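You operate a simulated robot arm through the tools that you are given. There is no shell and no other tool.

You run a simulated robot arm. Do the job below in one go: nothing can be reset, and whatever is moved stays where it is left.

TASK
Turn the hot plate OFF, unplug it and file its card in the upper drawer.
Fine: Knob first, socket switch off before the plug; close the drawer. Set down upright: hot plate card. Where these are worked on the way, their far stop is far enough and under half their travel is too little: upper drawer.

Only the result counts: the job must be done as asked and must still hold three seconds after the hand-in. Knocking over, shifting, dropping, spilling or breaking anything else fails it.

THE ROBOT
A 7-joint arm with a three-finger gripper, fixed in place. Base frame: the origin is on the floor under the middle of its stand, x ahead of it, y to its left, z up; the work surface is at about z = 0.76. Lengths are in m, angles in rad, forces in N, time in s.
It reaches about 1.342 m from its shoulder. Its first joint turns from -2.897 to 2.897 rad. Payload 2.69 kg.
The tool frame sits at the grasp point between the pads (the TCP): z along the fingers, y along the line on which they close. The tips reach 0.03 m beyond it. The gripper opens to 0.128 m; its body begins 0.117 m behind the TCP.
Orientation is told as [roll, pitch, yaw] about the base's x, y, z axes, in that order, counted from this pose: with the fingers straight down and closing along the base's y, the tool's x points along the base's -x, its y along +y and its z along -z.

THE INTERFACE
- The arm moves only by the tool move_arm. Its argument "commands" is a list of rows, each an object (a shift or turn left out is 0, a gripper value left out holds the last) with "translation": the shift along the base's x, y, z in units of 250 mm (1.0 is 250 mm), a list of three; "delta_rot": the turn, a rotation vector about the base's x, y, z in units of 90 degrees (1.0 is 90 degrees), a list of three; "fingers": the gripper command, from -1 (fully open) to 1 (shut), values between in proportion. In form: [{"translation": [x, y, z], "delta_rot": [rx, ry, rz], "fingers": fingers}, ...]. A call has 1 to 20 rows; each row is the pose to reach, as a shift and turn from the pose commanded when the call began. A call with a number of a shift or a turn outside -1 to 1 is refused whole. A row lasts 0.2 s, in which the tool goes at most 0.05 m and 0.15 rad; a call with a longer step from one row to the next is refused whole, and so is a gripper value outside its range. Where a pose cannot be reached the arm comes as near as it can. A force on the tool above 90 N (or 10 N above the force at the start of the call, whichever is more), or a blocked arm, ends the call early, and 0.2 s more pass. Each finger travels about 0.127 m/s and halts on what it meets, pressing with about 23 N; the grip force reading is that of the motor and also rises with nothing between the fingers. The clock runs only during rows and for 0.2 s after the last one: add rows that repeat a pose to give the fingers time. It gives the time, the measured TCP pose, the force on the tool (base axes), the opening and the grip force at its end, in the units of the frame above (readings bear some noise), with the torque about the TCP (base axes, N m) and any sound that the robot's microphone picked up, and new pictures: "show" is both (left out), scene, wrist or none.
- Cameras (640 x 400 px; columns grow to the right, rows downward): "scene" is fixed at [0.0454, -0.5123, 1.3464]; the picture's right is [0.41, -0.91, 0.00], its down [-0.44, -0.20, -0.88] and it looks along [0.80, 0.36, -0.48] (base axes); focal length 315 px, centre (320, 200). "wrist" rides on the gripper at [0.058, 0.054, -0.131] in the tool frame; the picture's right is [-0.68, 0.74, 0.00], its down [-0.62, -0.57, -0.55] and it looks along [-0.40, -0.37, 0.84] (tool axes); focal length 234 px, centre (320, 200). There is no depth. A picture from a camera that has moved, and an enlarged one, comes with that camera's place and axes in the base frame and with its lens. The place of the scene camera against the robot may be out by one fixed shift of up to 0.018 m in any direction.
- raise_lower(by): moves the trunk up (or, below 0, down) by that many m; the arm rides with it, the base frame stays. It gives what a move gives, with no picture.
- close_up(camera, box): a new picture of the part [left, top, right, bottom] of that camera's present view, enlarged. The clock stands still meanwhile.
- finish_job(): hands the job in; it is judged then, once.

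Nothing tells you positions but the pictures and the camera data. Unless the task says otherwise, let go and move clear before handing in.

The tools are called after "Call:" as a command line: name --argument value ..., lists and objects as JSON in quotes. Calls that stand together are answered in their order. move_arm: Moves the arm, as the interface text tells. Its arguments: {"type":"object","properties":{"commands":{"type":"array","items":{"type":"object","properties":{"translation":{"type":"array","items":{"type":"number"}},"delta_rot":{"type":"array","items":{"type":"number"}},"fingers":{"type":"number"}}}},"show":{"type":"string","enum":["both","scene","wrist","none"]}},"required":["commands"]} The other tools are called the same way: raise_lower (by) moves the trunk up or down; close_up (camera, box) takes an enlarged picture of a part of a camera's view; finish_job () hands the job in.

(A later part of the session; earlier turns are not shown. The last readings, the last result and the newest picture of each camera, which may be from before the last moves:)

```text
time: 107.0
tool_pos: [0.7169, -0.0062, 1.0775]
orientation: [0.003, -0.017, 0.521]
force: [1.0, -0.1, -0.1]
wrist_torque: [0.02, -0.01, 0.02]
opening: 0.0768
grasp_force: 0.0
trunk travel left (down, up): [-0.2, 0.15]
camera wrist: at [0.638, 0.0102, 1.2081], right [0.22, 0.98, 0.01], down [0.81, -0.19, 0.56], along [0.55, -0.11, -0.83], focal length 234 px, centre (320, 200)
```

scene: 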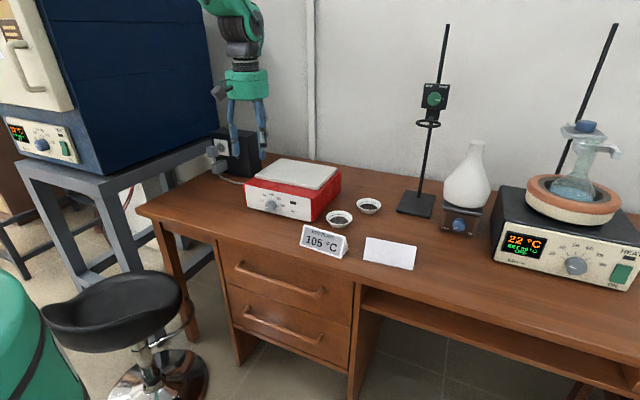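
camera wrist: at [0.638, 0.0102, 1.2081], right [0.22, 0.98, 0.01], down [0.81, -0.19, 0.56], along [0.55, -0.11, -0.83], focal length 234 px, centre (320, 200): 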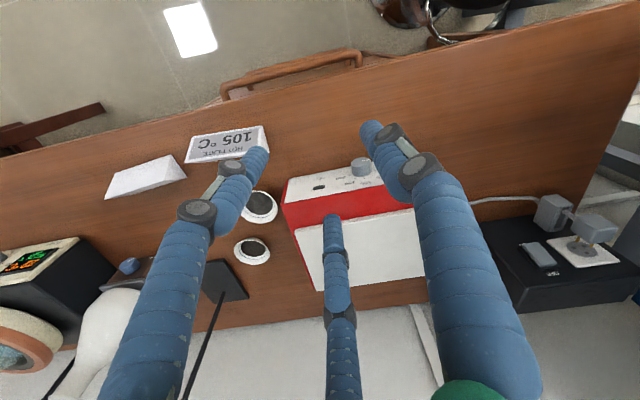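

Good overview; the upper drawer handle is visible. I'll move back over the drawer area to look at the front panel.

Call:
move_arm --commands '[{"translation": [-0.13, -0.05, -0.04]}, {"translation": [-0.26, -0.1, -0.08]}, {"translation": [-0.4, -0.15, -0.12]}, {"translation": [-0.53, -0.2, -0.16]}, {"translation": [-0.63, -0.216, -0.2]}, {"translation": [-0.63, -0.216, -0.2]}]' --show "wrist"

Call:
close_up --camera "wrist" --box '[120, 40, 520, 290]'

```text
time: 108.4
tool_pos: [0.5581, -0.0601, 1.0278]
orientation: [0.0, -0.015, 0.524]
force: [0.5, 0.3, -0.8]
wrist_torque: [0.02, -0.03, -0.02]
opening: 0.0765
grasp_force: 0.0
trunk travel left (down, up): [-0.2, 0.15]
camera wrist: at [0.4791, -0.0449, 1.1581], right [0.22, 0.98, 0.01], down [0.81, -0.19, 0.56], along [0.55, -0.11, -0.83], focal length 234 px, centre (320, 200)
```

wrist: 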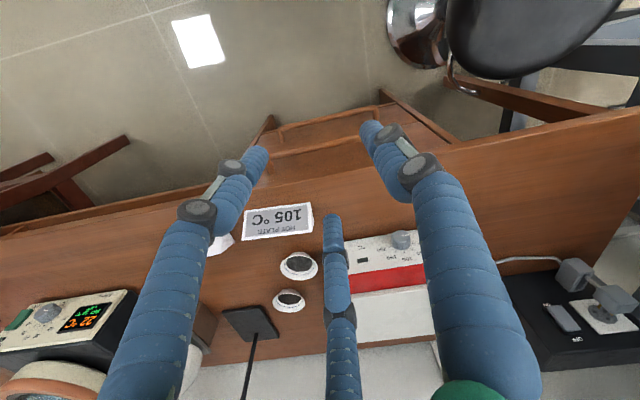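

```text
1.60 times, centred on (320, 165) of wrist
camera zoom: at [0.4791, -0.0449, 1.1581], right [0.22, 0.98, 0.01], down [0.81, -0.19, 0.56], along [0.55, -0.11, -0.83], focal length 375 px, centre (320, 256)
```

zoom: 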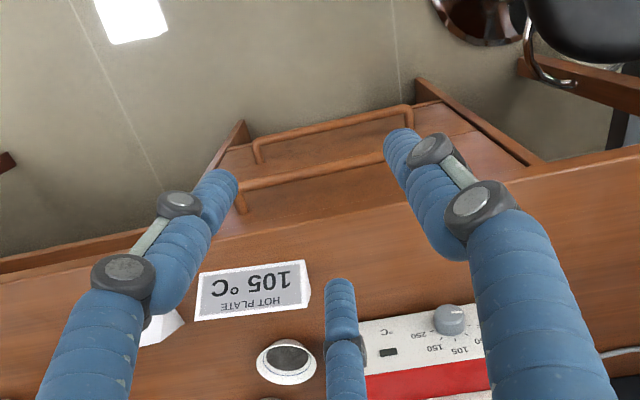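

The upper handle bar is at about x≈0.674, z≈0.657, centred on y≈-0.06, with roughly 20 mm of gap to the panel. I'll hook it from above with finger C at a 20° tilt, descending in stages.

Call:
move_arm --commands '[{"translation": [0.05, 0, -0.15], "delta_rot": [0, -0.08, 0], "fingers": 0.05}, {"translation": [0.1, 0, -0.3], "delta_rot": [0, -0.15, 0], "fingers": 0.05}, {"translation": [0.15, 0, -0.45], "delta_rot": [0, -0.222, 0], "fingers": 0.05}, {"translation": [0.17, 0, -0.6], "delta_rot": [0, -0.222, 0], "fingers": 0.05}, {"translation": [0.17, 0, -0.72], "delta_rot": [0, -0.222, 0], "fingers": 0.05}, {"translation": [0.17, 0, -0.72], "delta_rot": [0, -0.222, 0], "fingers": 0.05}]' --show "both"

Call:
close_up --camera "wrist" --box '[160, 60, 480, 260]'

```text
time: 109.8
tool_pos: [0.6, -0.06, 0.8477]
orientation: [-0.181, -0.315, 0.553]
force: [0.1, 0.9, -0.6]
wrist_torque: [0.03, 0.0, 0.03]
opening: 0.0607
grasp_force: 0.0
trunk travel left (down, up): [-0.2, 0.15]
camera wrist: at [0.4816, -0.0445, 0.9431], right [0.2, 0.98, 0.08], down [0.57, -0.19, 0.8], along [0.8, -0.11, -0.59], focal length 234 px, centre (320, 200)
```

scene: 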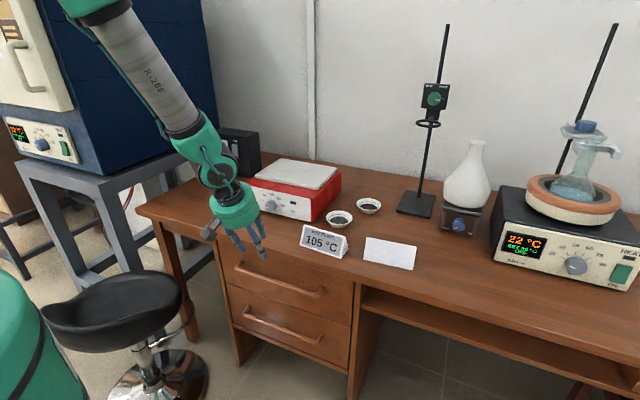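
wrist: 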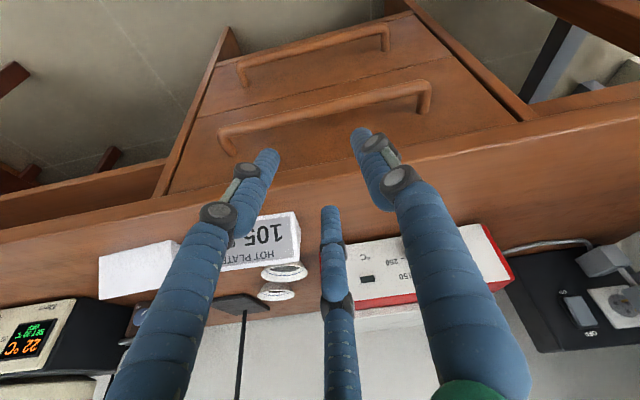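

```text
2.00 times, centred on (320, 160) of wrist
camera zoom: at [0.4816, -0.0445, 0.9431], right [0.2, 0.98, 0.08], down [0.57, -0.19, 0.8], along [0.8, -0.11, -0.59], focal length 468 px, centre (320, 280)
```

zoom: 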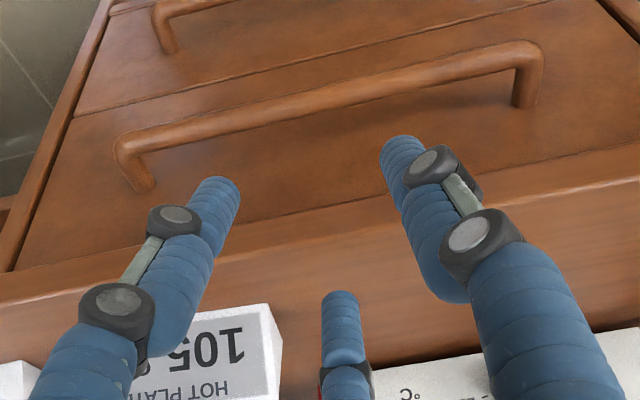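

The approach pose tracks exactly and the handle is in clear view. I'll zoom in to measure the bar and desk edge precisely.

Call:
close_up --camera "wrist" --box '[260, 70, 380, 180]'

Call:
close_up --camera "wrist" --box '[340, 60, 460, 160]'

Call:
close_up --camera "scene" --box '[225, 215, 345, 305]'

```text
3.64 times, centred on (320, 125) of wrist
camera zoom: at [0.4816, -0.0445, 0.9431], right [0.2, 0.98, 0.08], down [0.57, -0.19, 0.8], along [0.8, -0.11, -0.59], focal length 852 px, centre (320, 473)
```

zoom: 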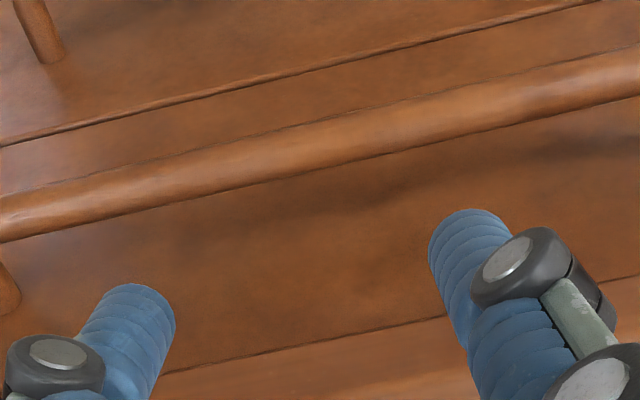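

```text
4.00 times, centred on (400, 110) of wrist
camera zoom: at [0.4816, -0.0445, 0.9431], right [0.2, 0.98, 0.08], down [0.57, -0.19, 0.8], along [0.8, -0.11, -0.59], focal length 937 px, centre (0, 560)
```

zoom: 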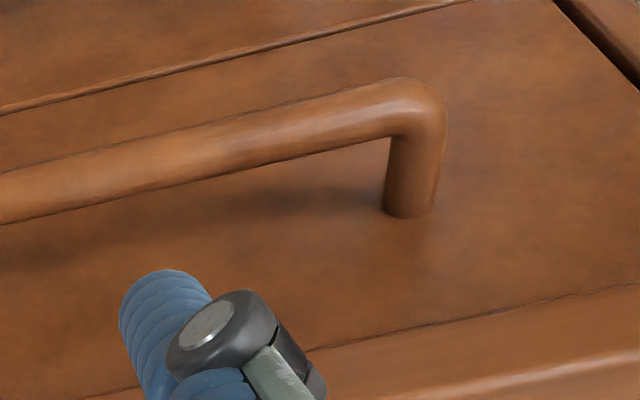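

```text
4.44 times, centred on (285, 260) of scene
camera zoom: at [0.0454, -0.5123, 1.3464], right [0.41, -0.91, 0.0], down [-0.44, -0.2, -0.88], along [0.8, 0.36, -0.48], focal length 1401 px, centre (476, -67)
```

zoom: 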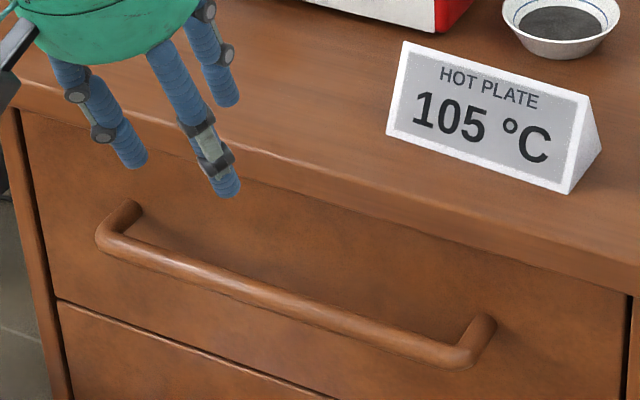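

The bar-to-panel offset is about 40 mm, so there's enough room for the finger. I'll descend to just above the bar and re-measure.

Call:
move_arm --commands '[{"translation": [0.02, 0, -0.13]}, {"translation": [0.04, 0, -0.27]}, {"translation": [0.062, 0, -0.4]}, {"translation": [0.062, 0, -0.4]}]' --show "both"

Call:
close_up --camera "wrist" --box '[220, 60, 420, 240]'

Call:
close_up --camera "scene" --box '[215, 205, 335, 305]'

```text
time: 110.8
tool_pos: [0.6171, -0.0603, 0.7475]
orientation: [-0.181, -0.315, 0.553]
force: [0.7, 0.1, -0.2]
wrist_torque: [0.0, 0.03, 0.0]
opening: 0.0607
grasp_force: 0.0
trunk travel left (down, up): [-0.2, 0.15]
camera wrist: at [0.4989, -0.0446, 0.8433], right [0.2, 0.98, 0.08], down [0.57, -0.19, 0.8], along [0.8, -0.11, -0.59], focal length 234 px, centre (320, 200)
```

scene: 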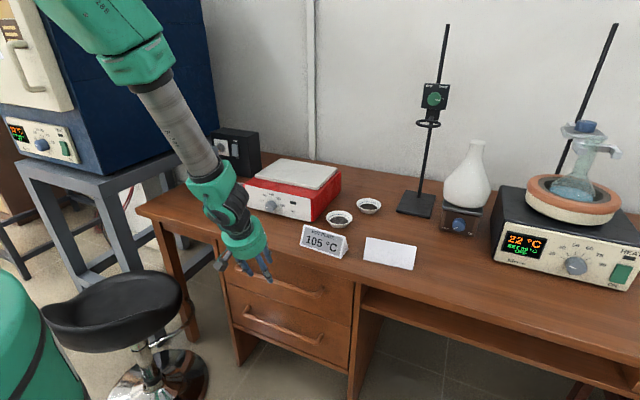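
wrist: 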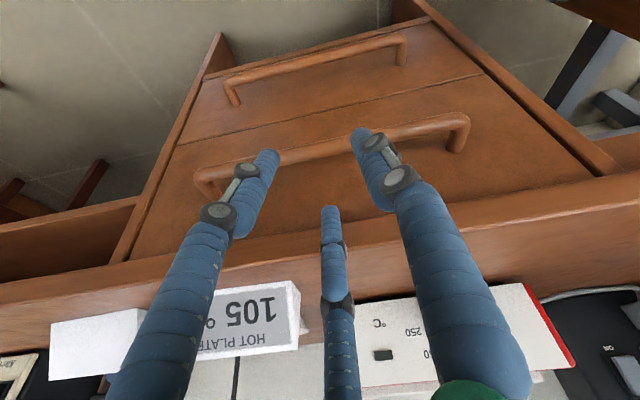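

```text
2.22 times, centred on (320, 150) of wrist
camera zoom: at [0.4989, -0.0446, 0.8433], right [0.2, 0.98, 0.08], down [0.57, -0.19, 0.8], along [0.8, -0.11, -0.59], focal length 520 px, centre (320, 311)
```

zoom: 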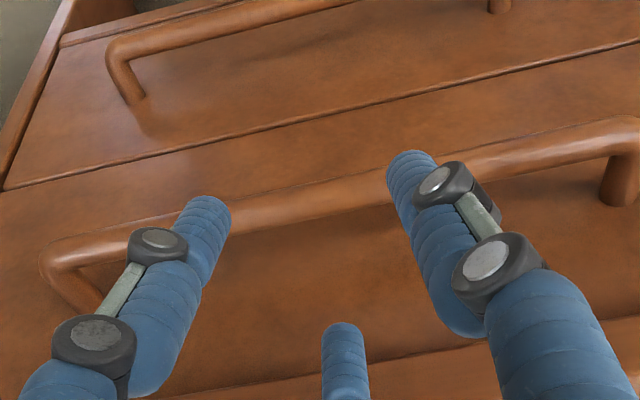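

```text
4.00 times, centred on (275, 255) of scene
camera zoom: at [0.0454, -0.5123, 1.3464], right [0.41, -0.91, 0.0], down [-0.44, -0.2, -0.88], along [0.8, 0.36, -0.48], focal length 1261 px, centre (500, -20)
```

zoom: 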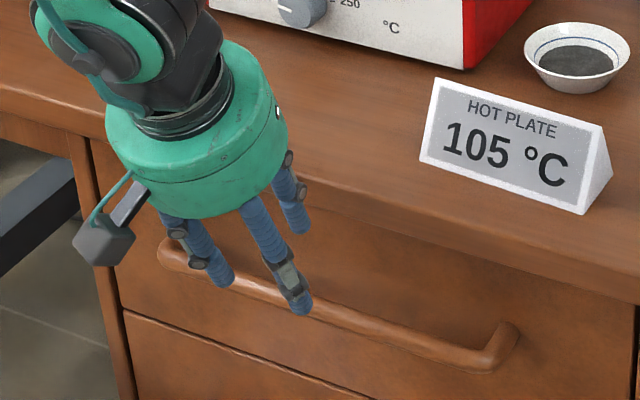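

Triangulated again, the bar is at about (0.667, 0.658) and the panel at about 0.707. I'll slide finger C down behind the bar.

Call:
move_arm --commands '[{"translation": [0.04, 0, -0.12]}, {"translation": [0.08, 0, -0.23]}, {"translation": [0.08, 0, -0.23]}]' --show "none"

Call:
move_arm --commands '[{"translation": [0.022, 0, -0.06]}, {"translation": [0.043, 0, -0.12]}, {"translation": [0.043, 0, -0.12]}]' --show "both"

Call:
close_up --camera "wrist" --box '[220, 80, 440, 260]'

Call:
close_up --camera "scene" --box '[215, 205, 335, 305]'

```text
time: 111.6
tool_pos: [0.6384, -0.059, 0.69]
orientation: [-0.18, -0.316, 0.553]
force: [0.1, -0.4, 0.0]
wrist_torque: [-0.02, 0.04, 0.0]
opening: 0.0613
grasp_force: 0.1
trunk travel left (down, up): [-0.2, 0.15]
```

```text
time: 112.4
tool_pos: [0.6474, -0.061, 0.6593]
orientation: [-0.179, -0.315, 0.554]
force: [-0.1, 0.4, -0.1]
wrist_torque: [0.0, 0.01, -0.02]
opening: 0.0609
grasp_force: 0.1
trunk travel left (down, up): [-0.2, 0.15]
camera wrist: at [0.5285, -0.045, 0.7552], right [0.2, 0.98, 0.08], down [0.57, -0.19, 0.8], along [0.8, -0.11, -0.59], focal length 234 px, centre (320, 200)
```

scene: 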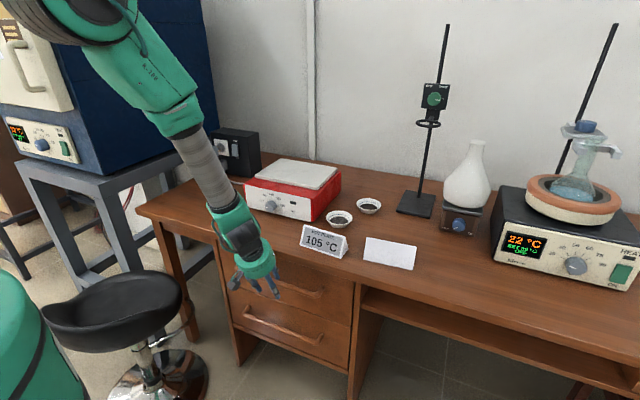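
wrist: 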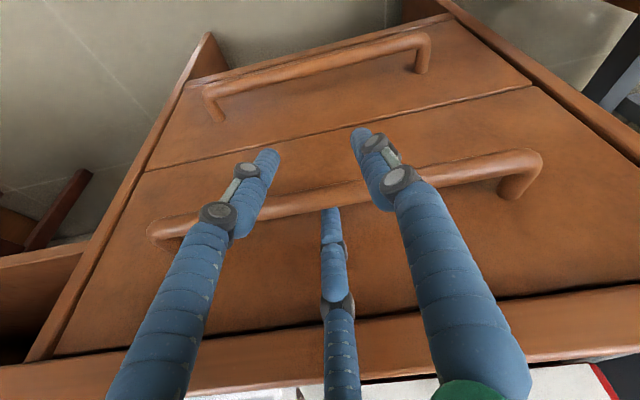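

```text
2.22 times, centred on (330, 170) of wrist
camera zoom: at [0.5285, -0.045, 0.7552], right [0.2, 0.98, 0.08], down [0.57, -0.19, 0.8], along [0.8, -0.11, -0.59], focal length 520 px, centre (298, 267)
```

zoom: 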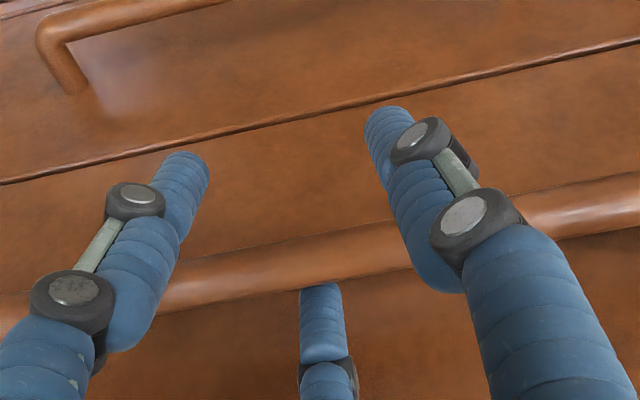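

```text
4.00 times, centred on (275, 255) of scene
camera zoom: at [0.0454, -0.5123, 1.3464], right [0.41, -0.91, 0.0], down [-0.44, -0.2, -0.88], along [0.8, 0.36, -0.48], focal length 1261 px, centre (500, -20)
```

zoom: 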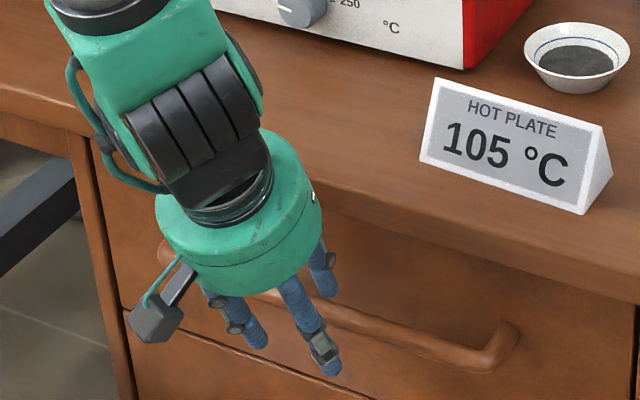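

The bar is slightly lower than I assumed, at z≈0.648, so I'll go 11 mm deeper before closing on it.

Call:
move_arm --commands '[{"translation": [0.01, 0, -0.03]}, {"translation": [0.014, 0, -0.045]}, {"translation": [0.014, 0, -0.045]}]' --show "none"

Call:
move_arm --commands '[{"fingers": 0.2}, {"fingers": 0.4}, {"fingers": 0.6}, {"fingers": 0.8}, {"fingers": 0.9}, {"fingers": 0.9}]' --show "wrist"

Call:
close_up --camera "wrist" --box '[220, 80, 440, 260]'

```text
time: 113.2
tool_pos: [0.6487, -0.0596, 0.6482]
orientation: [-0.182, -0.316, 0.554]
force: [0.2, 0.0, 0.0]
wrist_torque: [0.0, 0.0, 0.01]
opening: 0.0608
grasp_force: 0.0
trunk travel left (down, up): [-0.2, 0.15]
```

```text
time: 114.6
tool_pos: [0.6493, -0.0601, 0.6491]
orientation: [-0.18, -0.315, 0.553]
force: [0.4, 0.6, 5.1]
wrist_torque: [-0.01, -0.03, 0.04]
opening: 0.0273
grasp_force: 45.7
trunk travel left (down, up): [-0.2, 0.15]
camera wrist: at [0.5312, -0.0447, 0.7445], right [0.2, 0.98, 0.09], down [0.57, -0.19, 0.8], along [0.8, -0.11, -0.59], focal length 234 px, centre (320, 200)
```

wrist: 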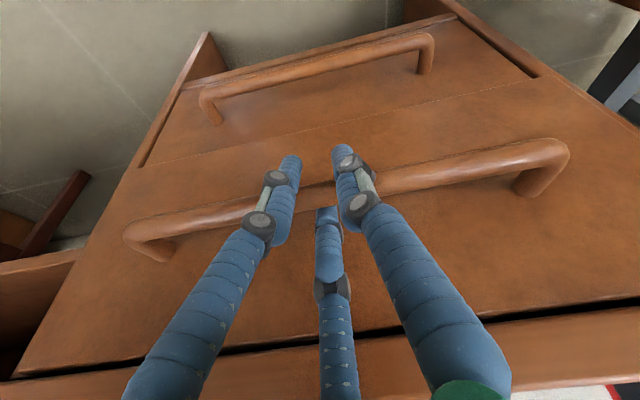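

```text
2.22 times, centred on (330, 170) of wrist
camera zoom: at [0.5312, -0.0447, 0.7445], right [0.2, 0.98, 0.09], down [0.57, -0.19, 0.8], along [0.8, -0.11, -0.59], focal length 520 px, centre (298, 267)
```

zoom: 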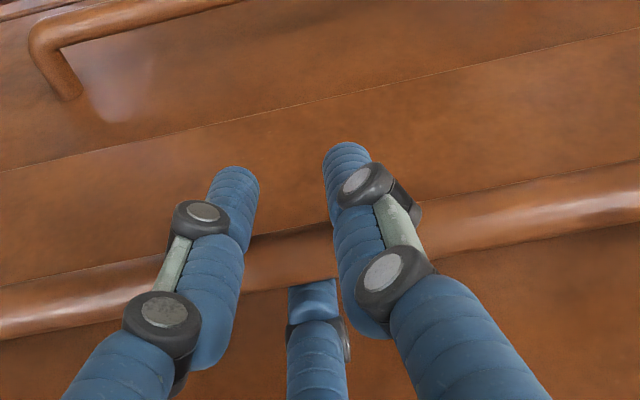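

The bar is clamped with finger C hooked behind it. Pulling the drawer out slowly.

Call:
move_arm --commands '[{"translation": [-0.04, 0, 0], "fingers": 0.9}, {"translation": [-0.08, 0, 0], "fingers": 0.9}, {"translation": [-0.12, 0, 0], "fingers": 0.9}, {"translation": [-0.16, 0, 0], "fingers": 0.9}, {"translation": [-0.2, 0, 0], "fingers": 0.9}]' --show "scene"

```text
time: 115.8
tool_pos: [0.6042, -0.06, 0.6499]
orientation: [-0.155, -0.307, 0.553]
force: [-1.6, 47.5, -49.1]
wrist_torque: [0.48, 0.33, 0.23]
opening: 0.027
grasp_force: 44.8
out of reach, approached as far as the arm can: row 4, 5
trunk travel left (down, up): [-0.2, 0.15]
```

scene: 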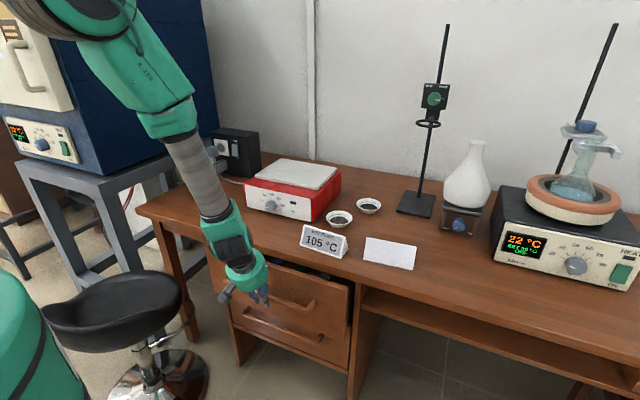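

The drawer came out 45 mm before the wrist hit a fold limit. The bar is round, so I can rotate the clamped hand about it toward vertical to relieve that.

Call:
move_arm --commands '[{"delta_rot": [0, 0.04, 0], "fingers": 0.9}, {"delta_rot": [0, 0.08, 0], "fingers": 0.9}, {"delta_rot": [0, 0.11, 0], "fingers": 0.9}, {"delta_rot": [0, 0.11, 0], "fingers": 0.9}]' --show "both"

```text
time: 116.8
tool_pos: [0.6101, -0.0634, 0.6541]
orientation: [-0.088, -0.168, 0.531]
force: [-1.7, 40.0, -22.4]
wrist_torque: [0.76, 0.12, 0.35]
opening: 0.0271
grasp_force: 44.9
trunk travel left (down, up): [-0.2, 0.15]
camera wrist: at [0.5086, -0.0474, 0.7678], right [0.21, 0.98, 0.05], down [0.7, -0.19, 0.69], along [0.68, -0.11, -0.72], focal length 234 px, centre (320, 200)
```

scene: 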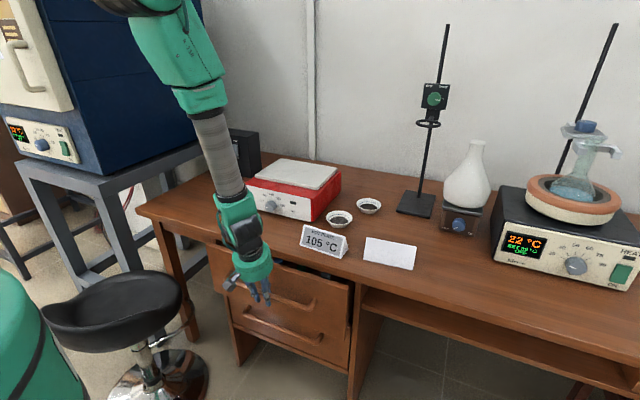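
wrist: 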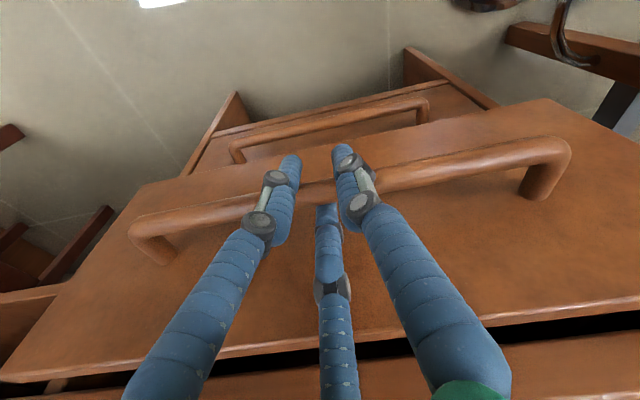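

Within reach again. I'll relieve the side and vertical load a bit and keep pulling.

Call:
move_arm --commands '[{"translation": [-0.02, 0.012, -0.01], "fingers": 0.9}, {"translation": [-0.06, 0.016, -0.012], "fingers": 0.9}, {"translation": [-0.1, 0.016, -0.012], "delta_rot": [0, 0.02, 0], "fingers": 0.9}, {"translation": [-0.14, 0.016, -0.012], "delta_rot": [0, 0.05, 0], "fingers": 0.9}, {"translation": [-0.18, 0.016, -0.012], "delta_rot": [0, 0.08, 0], "fingers": 0.9}, {"translation": [-0.18, 0.016, -0.012], "delta_rot": [0, 0.08, 0], "fingers": 0.9}]' --show "both"

```text
time: 118.2
tool_pos: [0.5663, -0.0622, 0.6527]
orientation: [-0.029, -0.062, 0.523]
force: [1.4, -48.1, 51.8]
wrist_torque: [-0.29, -0.36, 0.05]
opening: 0.0271
grasp_force: 44.6
trunk travel left (down, up): [-0.2, 0.15]
camera wrist: at [0.4802, -0.0466, 0.7786], right [0.22, 0.98, 0.02], down [0.78, -0.19, 0.6], along [0.59, -0.11, -0.8], focal length 234 px, centre (320, 200)
```

scene: 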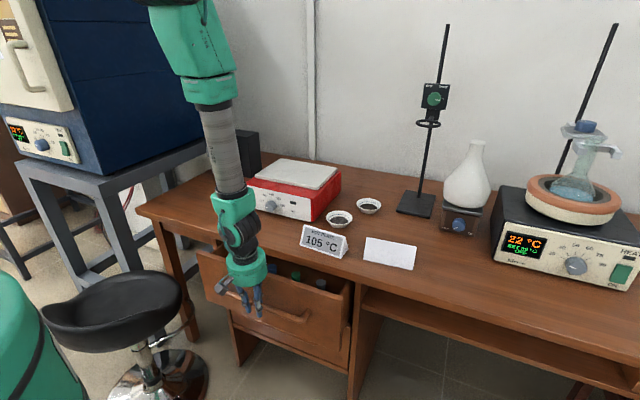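
wrist: 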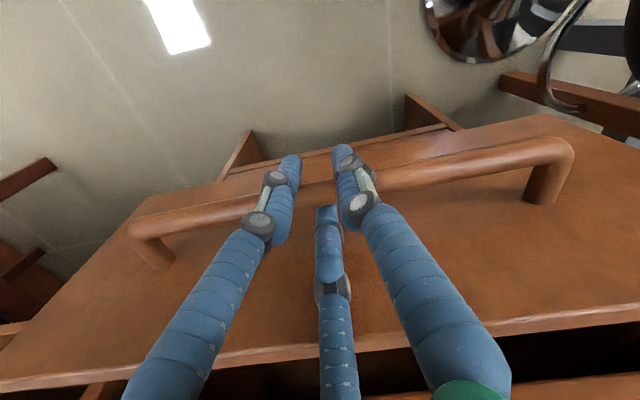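

The drawer is opening, and I can see bottles inside it, so I'll be gentle. I'll balance the forces and pull further while tilting slightly back.

Call:
move_arm --commands '[{"translation": [-0.01, -0.009, 0.008], "fingers": 0.9}, {"translation": [-0.05, -0.009, 0.008], "delta_rot": [0, 0.02, 0], "fingers": 0.9}, {"translation": [-0.09, -0.009, 0.008], "delta_rot": [0, 0.05, 0], "fingers": 0.9}, {"translation": [-0.13, -0.009, 0.008], "delta_rot": [0, 0.08, 0], "fingers": 0.9}, {"translation": [-0.17, -0.009, 0.008], "delta_rot": [0, 0.11, 0], "fingers": 0.9}, {"translation": [-0.2, -0.009, 0.008], "delta_rot": [0, 0.14, 0], "fingers": 0.9}, {"translation": [-0.2, -0.009, 0.008], "delta_rot": [0, 0.14, 0], "fingers": 0.9}]' --show "both"

Call:
close_up --camera "scene" --box '[185, 220, 365, 350]'

```text
time: 119.9
tool_pos: [0.5282, -0.0623, 0.6531]
orientation: [0.045, 0.063, 0.524]
force: [2.3, -0.6, 19.4]
wrist_torque: [0.57, -12.97, -0.38]
opening: 0.0411
grasp_force: 25.8
out of reach, approached as far as the arm can: row 5, 6, 7
trunk travel left (down, up): [-0.2, 0.15]
stopped in row 7: the force on the tool passed its limit at 93 N (the readings are from after the stop); the commanded pose is now the measured one
camera wrist: at [0.461, -0.0462, 0.7906], right [0.22, 0.98, -0.01], down [0.86, -0.19, 0.48], along [0.47, -0.11, -0.88], focal length 234 px, centre (320, 200)
```

scene: 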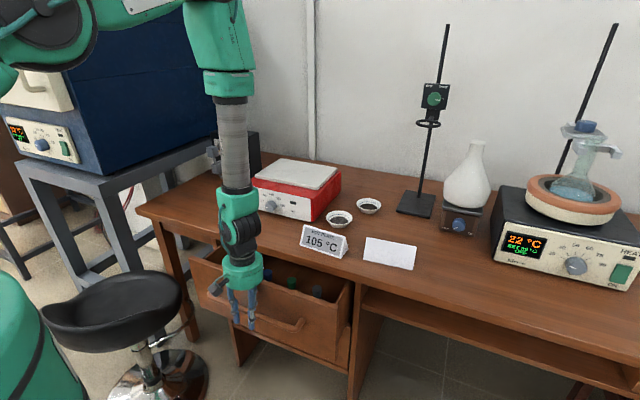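
wrist: 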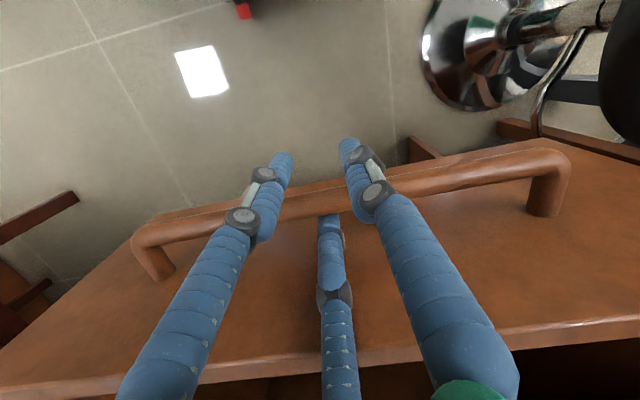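

```text
3.08 times, centred on (275, 285) of scene
camera zoom: at [0.0454, -0.5123, 1.3464], right [0.41, -0.91, 0.0], down [-0.44, -0.2, -0.88], along [0.8, 0.36, -0.48], focal length 970 px, centre (458, -62)
```

zoom: 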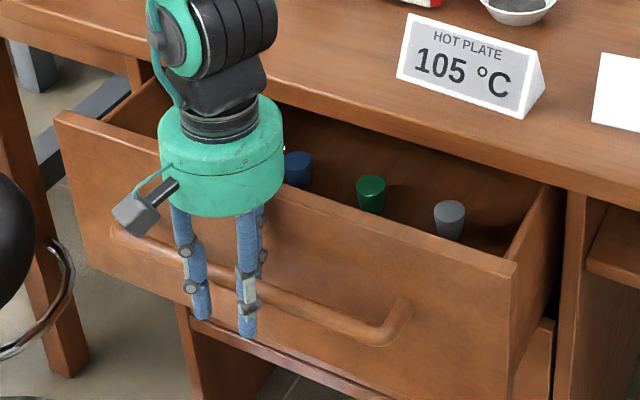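

The drawer is about 0.13 m open, with three small stoppered items inside. Finger C wedged between bar and panel when tilted back. I'll tilt forward a bit, loosen, and lift the hand straight out.

Call:
move_arm --commands '[{"delta_rot": [0, -0.04, 0], "fingers": 0.4}, {"delta_rot": [0, -0.08, 0], "fingers": 0.35}, {"delta_rot": [0, -0.08, 0], "fingers": 0.35}]' --show "wrist"

```text
time: 120.7
tool_pos: [0.4988, -0.059, 0.6404]
orientation: [0.005, -0.014, 0.521]
force: [-34.1, -2.4, -6.2]
wrist_torque: [0.17, -4.12, 0.01]
opening: 0.0409
grasp_force: 0.1
out of reach, approached as far as the arm can: row 1, 2
trunk travel left (down, up): [-0.2, 0.15]
camera wrist: at [0.4206, -0.0437, 0.7708], right [0.22, 0.98, 0.01], down [0.81, -0.19, 0.55], along [0.54, -0.11, -0.83], focal length 234 px, centre (320, 200)
```

wrist: 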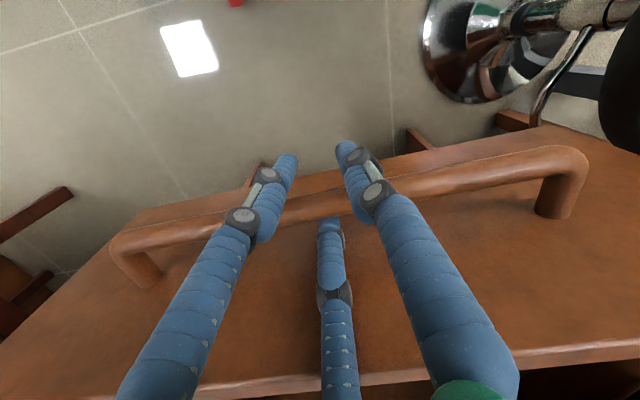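

Call:
move_arm --commands '[{"translation": [0, 0, 0.004]}, {"translation": [0, 0, 0.008]}]' --show "scene"

Call:
close_up --camera "scene" --box '[165, 200, 365, 360]'

```text
time: 121.3
tool_pos: [0.5212, -0.0601, 0.6555]
orientation: [-0.012, -0.038, 0.522]
force: [-1.2, -0.8, 0.3]
wrist_torque: [0.01, -0.06, -0.01]
opening: 0.0415
grasp_force: 0.0
trunk travel left (down, up): [-0.2, 0.15]
```

scene: 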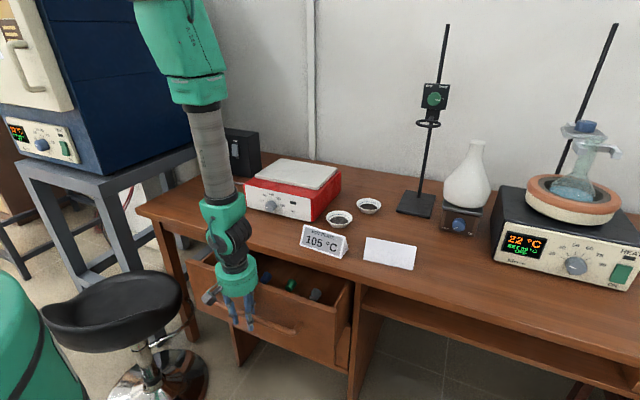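

```text
2.50 times, centred on (265, 280) of scene
camera zoom: at [0.0454, -0.5123, 1.3464], right [0.41, -0.91, 0.0], down [-0.44, -0.2, -0.88], along [0.8, 0.36, -0.48], focal length 788 px, centre (458, 0)
```

zoom: 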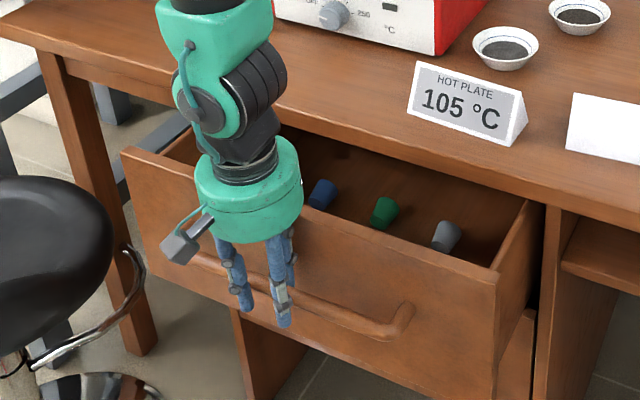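

The hand is free of the bar and forces are at zero. I want a closer look at the items inside the drawer.

Call:
close_up --camera "scene" --box '[255, 260, 325, 310]'

```text
8.00 times, centred on (290, 285) of scene
camera zoom: at [0.0454, -0.5123, 1.3464], right [0.41, -0.91, 0.0], down [-0.44, -0.2, -0.88], along [0.8, 0.36, -0.48], focal length 2521 px, centre (560, -480)
```

zoom: 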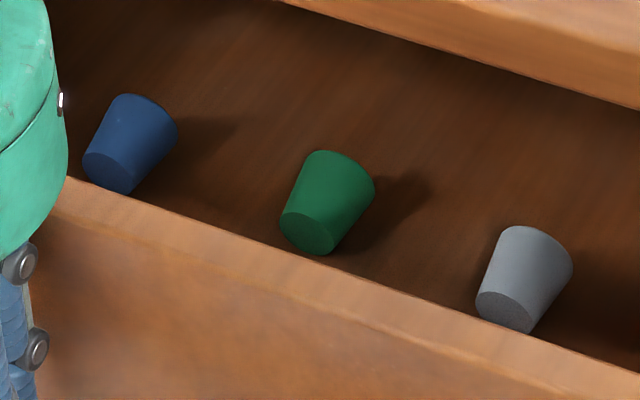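

The three stoppers have tipped onto their sides from that jerk; I'll have to stand them up again. First I'll lift the hand clear of the bar carefully.

Call:
move_arm --commands '[{"translation": [0, 0, 0.04]}, {"translation": [0, 0, 0.1]}, {"translation": [0, 0, 0.2]}, {"translation": [0, 0, 0.32]}, {"translation": [0.0, 0, 0.45]}, {"translation": [0.0, 0, 0.6]}, {"translation": [0.0, 0, 0.6]}]' --show "both"

Call:
close_up --camera "scene" --box '[165, 210, 365, 350]'

```text
time: 122.9
tool_pos: [0.5215, -0.062, 0.8051]
orientation: [-0.011, -0.037, 0.522]
force: [0.4, 0.2, 0.9]
wrist_torque: [-0.01, 0.02, -0.05]
opening: 0.0417
grasp_force: 0.1
trunk travel left (down, up): [-0.2, 0.15]
camera wrist: at [0.4391, -0.046, 0.9334], right [0.22, 0.98, 0.02], down [0.79, -0.19, 0.58], along [0.57, -0.11, -0.82], focal length 234 px, centre (320, 200)
```

scene: 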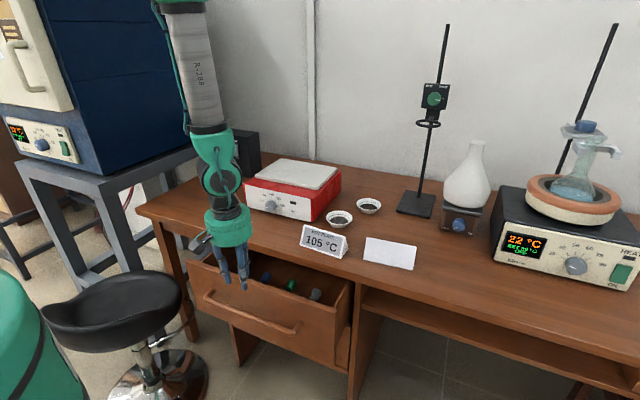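
wrist: 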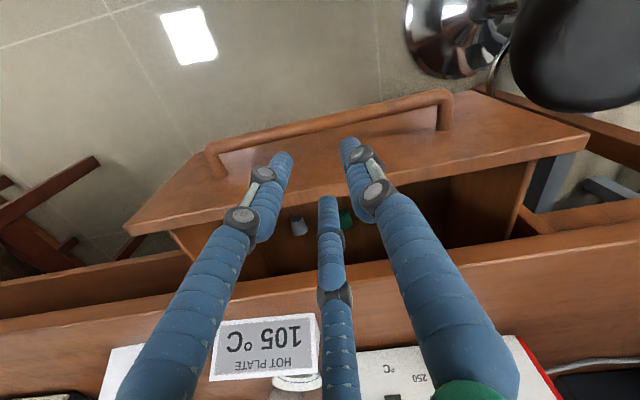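

```text
2.86 times, centred on (265, 280) of scene
camera zoom: at [0.0454, -0.5123, 1.3464], right [0.41, -0.91, 0.0], down [-0.44, -0.2, -0.88], along [0.8, 0.36, -0.48], focal length 900 px, centre (477, -29)
```

zoom: 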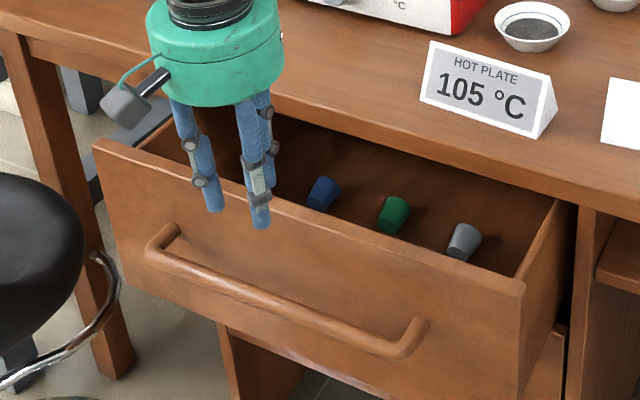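

The hand is clear. The stoppers lie in a row about 0.15 m behind the panel. I'll close the fingers, reach behind the panel from above, and pull the drawer open slowly from the inside.

Call:
move_arm --commands '[{"translation": [0.1, 0.05, 0.06], "fingers": 0.9}, {"translation": [0.25, 0.12, 0.06], "fingers": 0.9}, {"translation": [0.4, 0.2, 0.06], "fingers": 0.9}, {"translation": [0.5, 0.25, 0.06], "delta_rot": [0, 0.05, 0], "fingers": 0.9}, {"translation": [0.5, 0.25, 0.06], "delta_rot": [0, 0.12, 0], "fingers": 0.9}, {"translation": [0.5, 0.25, 0.06], "delta_rot": [0, 0.12, 0], "fingers": 0.9}]' --show "both"

Call:
close_up --camera "wrist" --box '[120, 60, 520, 310]'

```text
time: 124.3
tool_pos: [0.6484, 0.0013, 0.8185]
orientation: [0.083, 0.127, 0.525]
force: [0.5, 0.0, -0.5]
wrist_torque: [-0.01, 0.01, -0.01]
opening: 0.0066
grasp_force: 0.1
trunk travel left (down, up): [-0.2, 0.15]
camera wrist: at [0.5917, 0.017, 0.9604], right [0.22, 0.98, -0.03], down [0.89, -0.19, 0.42], along [0.4, -0.11, -0.91], focal length 234 px, centre (320, 200)
```

scene: 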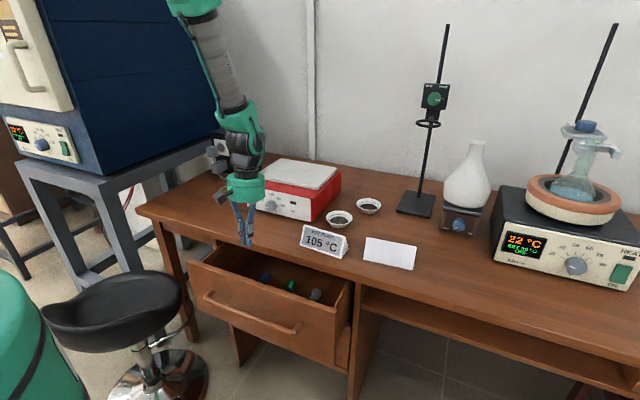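
wrist: 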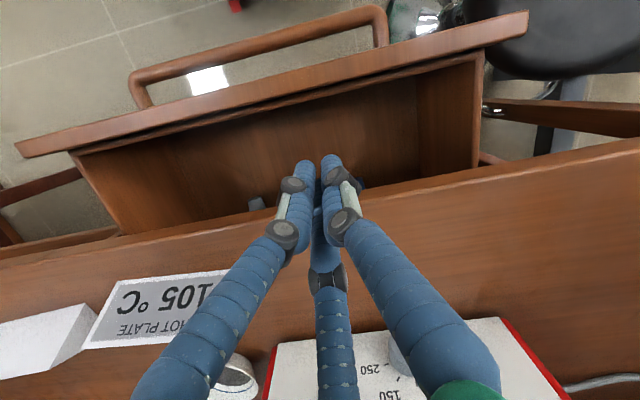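

```text
1.60 times, centred on (320, 185) of wrist
camera zoom: at [0.5917, 0.017, 0.9604], right [0.22, 0.98, -0.03], down [0.89, -0.19, 0.42], along [0.4, -0.11, -0.91], focal length 375 px, centre (320, 224)
```

zoom: 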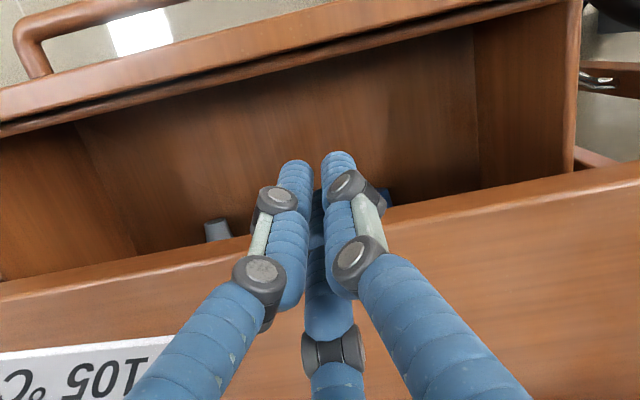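

From above, the panel's inner face is at x≈0.596 and the slab edge at 0.69. I'll lower the closed fingers between them.

Call:
move_arm --commands '[{"translation": [-0.02, 0, -0.12]}, {"translation": [-0.03, 0, -0.24]}, {"translation": [-0.04, 0, -0.36]}, {"translation": [-0.05, 0, -0.46]}, {"translation": [-0.05, 0, -0.46]}]' --show "none"

Call:
move_arm --commands '[{"translation": [-0.03, 0, 0]}, {"translation": [-0.06, 0, 0]}, {"translation": [-0.08, 0, 0]}, {"translation": [-0.1, 0, 0]}, {"translation": [-0.12, 0, 0]}]' --show "scene"

```text
time: 125.5
tool_pos: [0.6355, 0.0019, 0.7038]
orientation: [0.082, 0.125, 0.527]
force: [0.0, 0.1, -0.3]
wrist_torque: [0.0, 0.03, 0.0]
opening: 0.0064
grasp_force: 0.1
trunk travel left (down, up): [-0.2, 0.15]
```

```text
time: 126.7
tool_pos: [0.6055, 0.0023, 0.7038]
orientation: [0.081, 0.125, 0.528]
force: [0.6, -0.1, -0.9]
wrist_torque: [0.04, 0.01, -0.04]
opening: 0.0065
grasp_force: 0.0
trunk travel left (down, up): [-0.2, 0.15]
```

scene: 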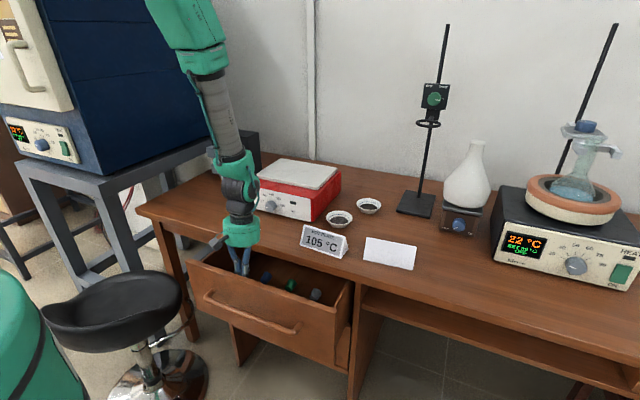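

No contact yet. I'll keep pulling at about 2 to 3 cm/s and pick the panel up gently.

Call:
move_arm --commands '[{"translation": [-0.012, 0, 0]}, {"translation": [-0.024, 0, 0]}, {"translation": [-0.036, 0, 0]}, {"translation": [-0.05, 0, 0]}, {"translation": [-0.065, 0, 0]}, {"translation": [-0.08, 0, 0]}, {"translation": [-0.1, 0, 0]}, {"translation": [-0.12, 0, 0]}, {"translation": [-0.14, 0, 0]}, {"translation": [-0.16, 0, 0]}, {"translation": [-0.175, 0, 0]}, {"translation": [-0.188, 0, 0]}, {"translation": [-0.196, 0, 0]}, {"translation": [-0.2, 0, 0]}]' --show "scene"

Call:
close_up --camera "scene" --box '[165, 210, 365, 350]'

```text
time: 129.7
tool_pos: [0.5552, 0.0001, 0.7036]
orientation: [0.082, 0.126, 0.526]
force: [0.2, 0.6, -0.8]
wrist_torque: [0.01, -0.02, 0.01]
opening: 0.006
grasp_force: 0.0
trunk travel left (down, up): [-0.2, 0.15]
```

scene: 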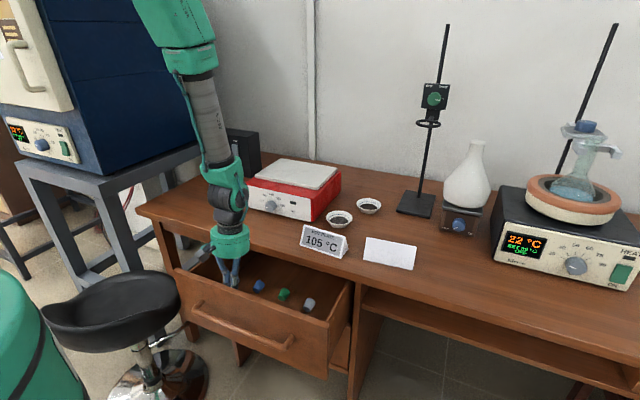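

```text
2.86 times, centred on (265, 280) of scene
camera zoom: at [0.0454, -0.5123, 1.3464], right [0.41, -0.91, 0.0], down [-0.44, -0.2, -0.88], along [0.8, 0.36, -0.48], focal length 900 px, centre (477, -29)
```

zoom: 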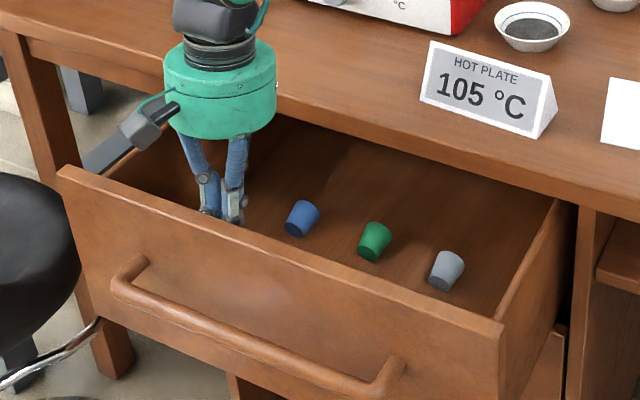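

It's moving smoothly and the hand has no reach problem. I'll continue, tilting back a little more.

Call:
move_arm --commands '[{"translation": [-0.01, 0, 0], "delta_rot": [0, 0.01, 0]}, {"translation": [-0.025, 0, 0], "delta_rot": [0, 0.02, 0]}, {"translation": [-0.04, 0, 0], "delta_rot": [0, 0.03, 0]}, {"translation": [-0.06, 0, 0], "delta_rot": [0, 0.04, 0]}, {"translation": [-0.08, 0, 0], "delta_rot": [0, 0.05, 0]}, {"translation": [-0.1, 0, 0], "delta_rot": [0, 0.06, 0]}, {"translation": [-0.12, 0, 0], "delta_rot": [0, 0.07, 0]}, {"translation": [-0.14, 0, 0], "delta_rot": [0, 0.08, 0]}, {"translation": [-0.16, 0, 0], "delta_rot": [0, 0.09, 0]}, {"translation": [-0.18, 0, 0], "delta_rot": [0, 0.1, 0]}, {"translation": [-0.195, 0, 0], "delta_rot": [0, 0.1, 0]}, {"translation": [-0.205, 0, 0], "delta_rot": [0, 0.1, 0]}, {"translation": [-0.21, 0, 0], "delta_rot": [0, 0.1, 0]}]' --show "scene"

Call:
close_up --camera "scene" --box '[155, 220, 355, 360]'

```text
time: 132.5
tool_pos: [0.5023, 0.0011, 0.7034]
orientation: [0.163, 0.262, 0.541]
force: [0.6, 0.7, 0.2]
wrist_torque: [0.0, 0.0, -0.01]
opening: 0.0059
grasp_force: 0.0
trunk travel left (down, up): [-0.2, 0.15]
```

scene: 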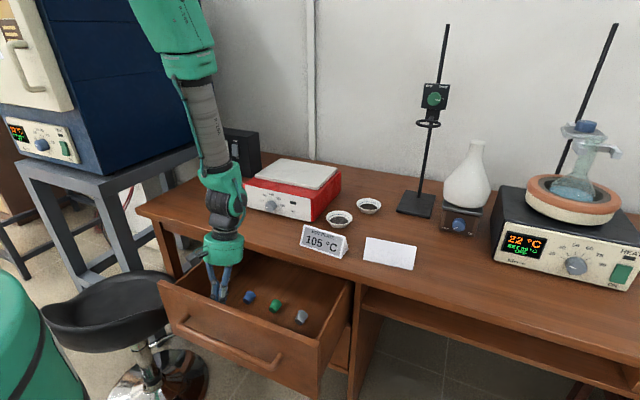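

```text
2.86 times, centred on (255, 290) of scene
camera zoom: at [0.0454, -0.5123, 1.3464], right [0.41, -0.91, 0.0], down [-0.44, -0.2, -0.88], along [0.8, 0.36, -0.48], focal length 900 px, centre (506, -57)
```

zoom: 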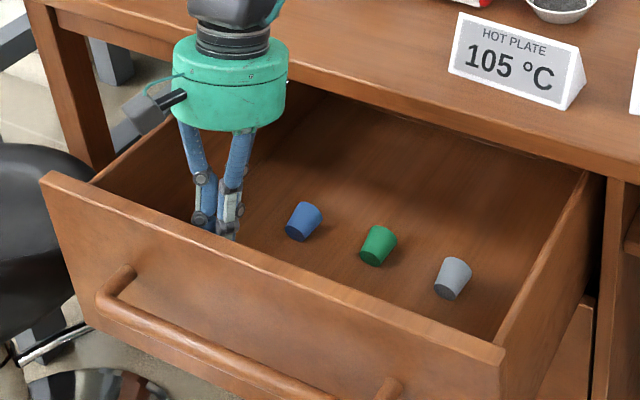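

The drawer is now about 0.24 m open. I'll lift the hand out and look straight down into it.

Call:
move_arm --commands '[{"translation": [0.03, 0, 0.02]}, {"translation": [0.05, 0, 0.12]}, {"translation": [0.07, 0, 0.26], "delta_rot": [0, -0.04, 0]}, {"translation": [0.08, 0, 0.42], "delta_rot": [0, -0.1, 0]}, {"translation": [0.1, -0.05, 0.58], "delta_rot": [0, -0.18, 0]}, {"translation": [0.1, -0.1, 0.74], "delta_rot": [0, -0.2, 0]}, {"translation": [0.1, -0.15, 0.88], "delta_rot": [0, -0.2, 0]}, {"translation": [0.1, -0.15, 0.88], "delta_rot": [0, -0.2, 0]}]' --show "both"

Call:
close_up --camera "wrist" --box '[140, 40, 500, 265]'

Call:
close_up --camera "scene" --box '[225, 275, 325, 345]'

```text
time: 134.3
tool_pos: [0.5275, -0.0372, 0.9227]
orientation: [0.004, -0.01, 0.522]
force: [0.0, -0.8, -0.4]
wrist_torque: [0.02, -0.03, 0.01]
opening: 0.0063
grasp_force: 0.2
trunk travel left (down, up): [-0.2, 0.15]
camera wrist: at [0.4488, -0.021, 1.0536], right [0.22, 0.98, 0.01], down [0.81, -0.19, 0.55], along [0.54, -0.11, -0.83], focal length 234 px, centre (320, 200)
```

scene: 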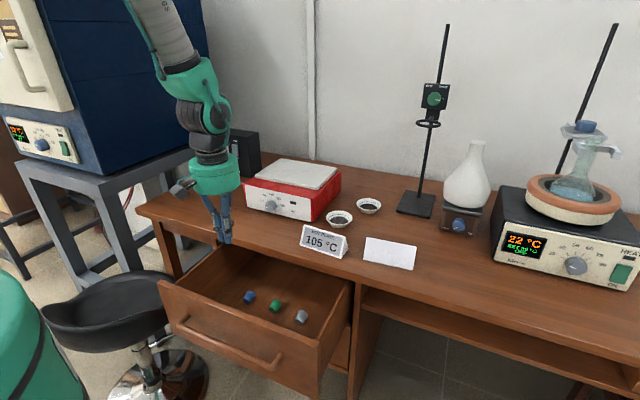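
wrist: 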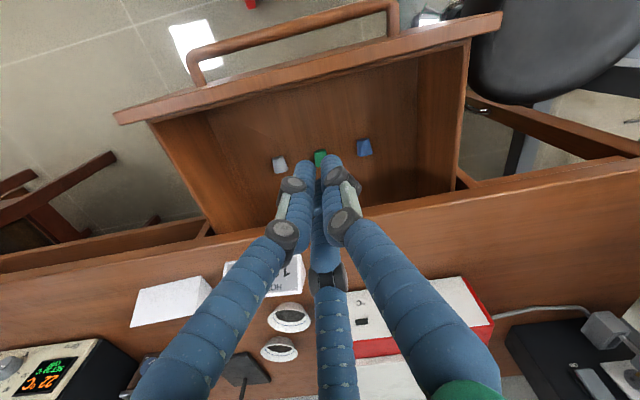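

```text
1.78 times, centred on (320, 152) of wrist
camera zoom: at [0.4488, -0.021, 1.0536], right [0.22, 0.98, 0.01], down [0.81, -0.19, 0.55], along [0.54, -0.11, -0.83], focal length 416 px, centre (320, 284)
```

zoom: 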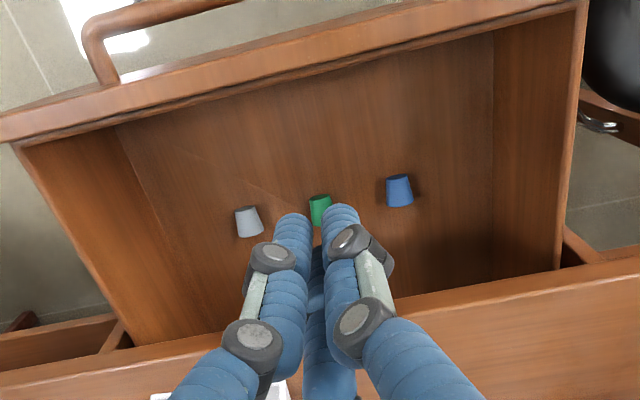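

```text
5.71 times, centred on (275, 310) of scene
camera zoom: at [0.0454, -0.5123, 1.3464], right [0.41, -0.91, 0.0], down [-0.44, -0.2, -0.88], along [0.8, 0.36, -0.48], focal length 1801 px, centre (577, -429)
```

zoom: 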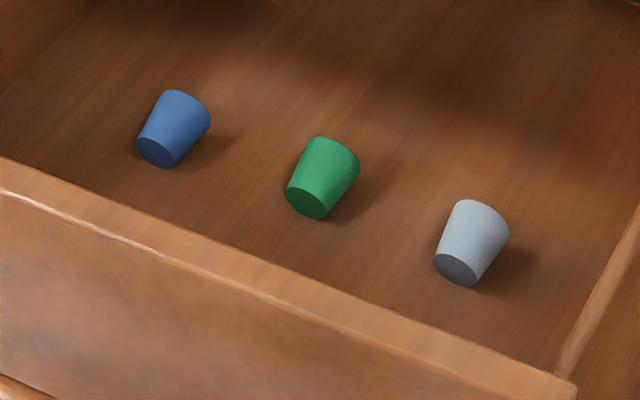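

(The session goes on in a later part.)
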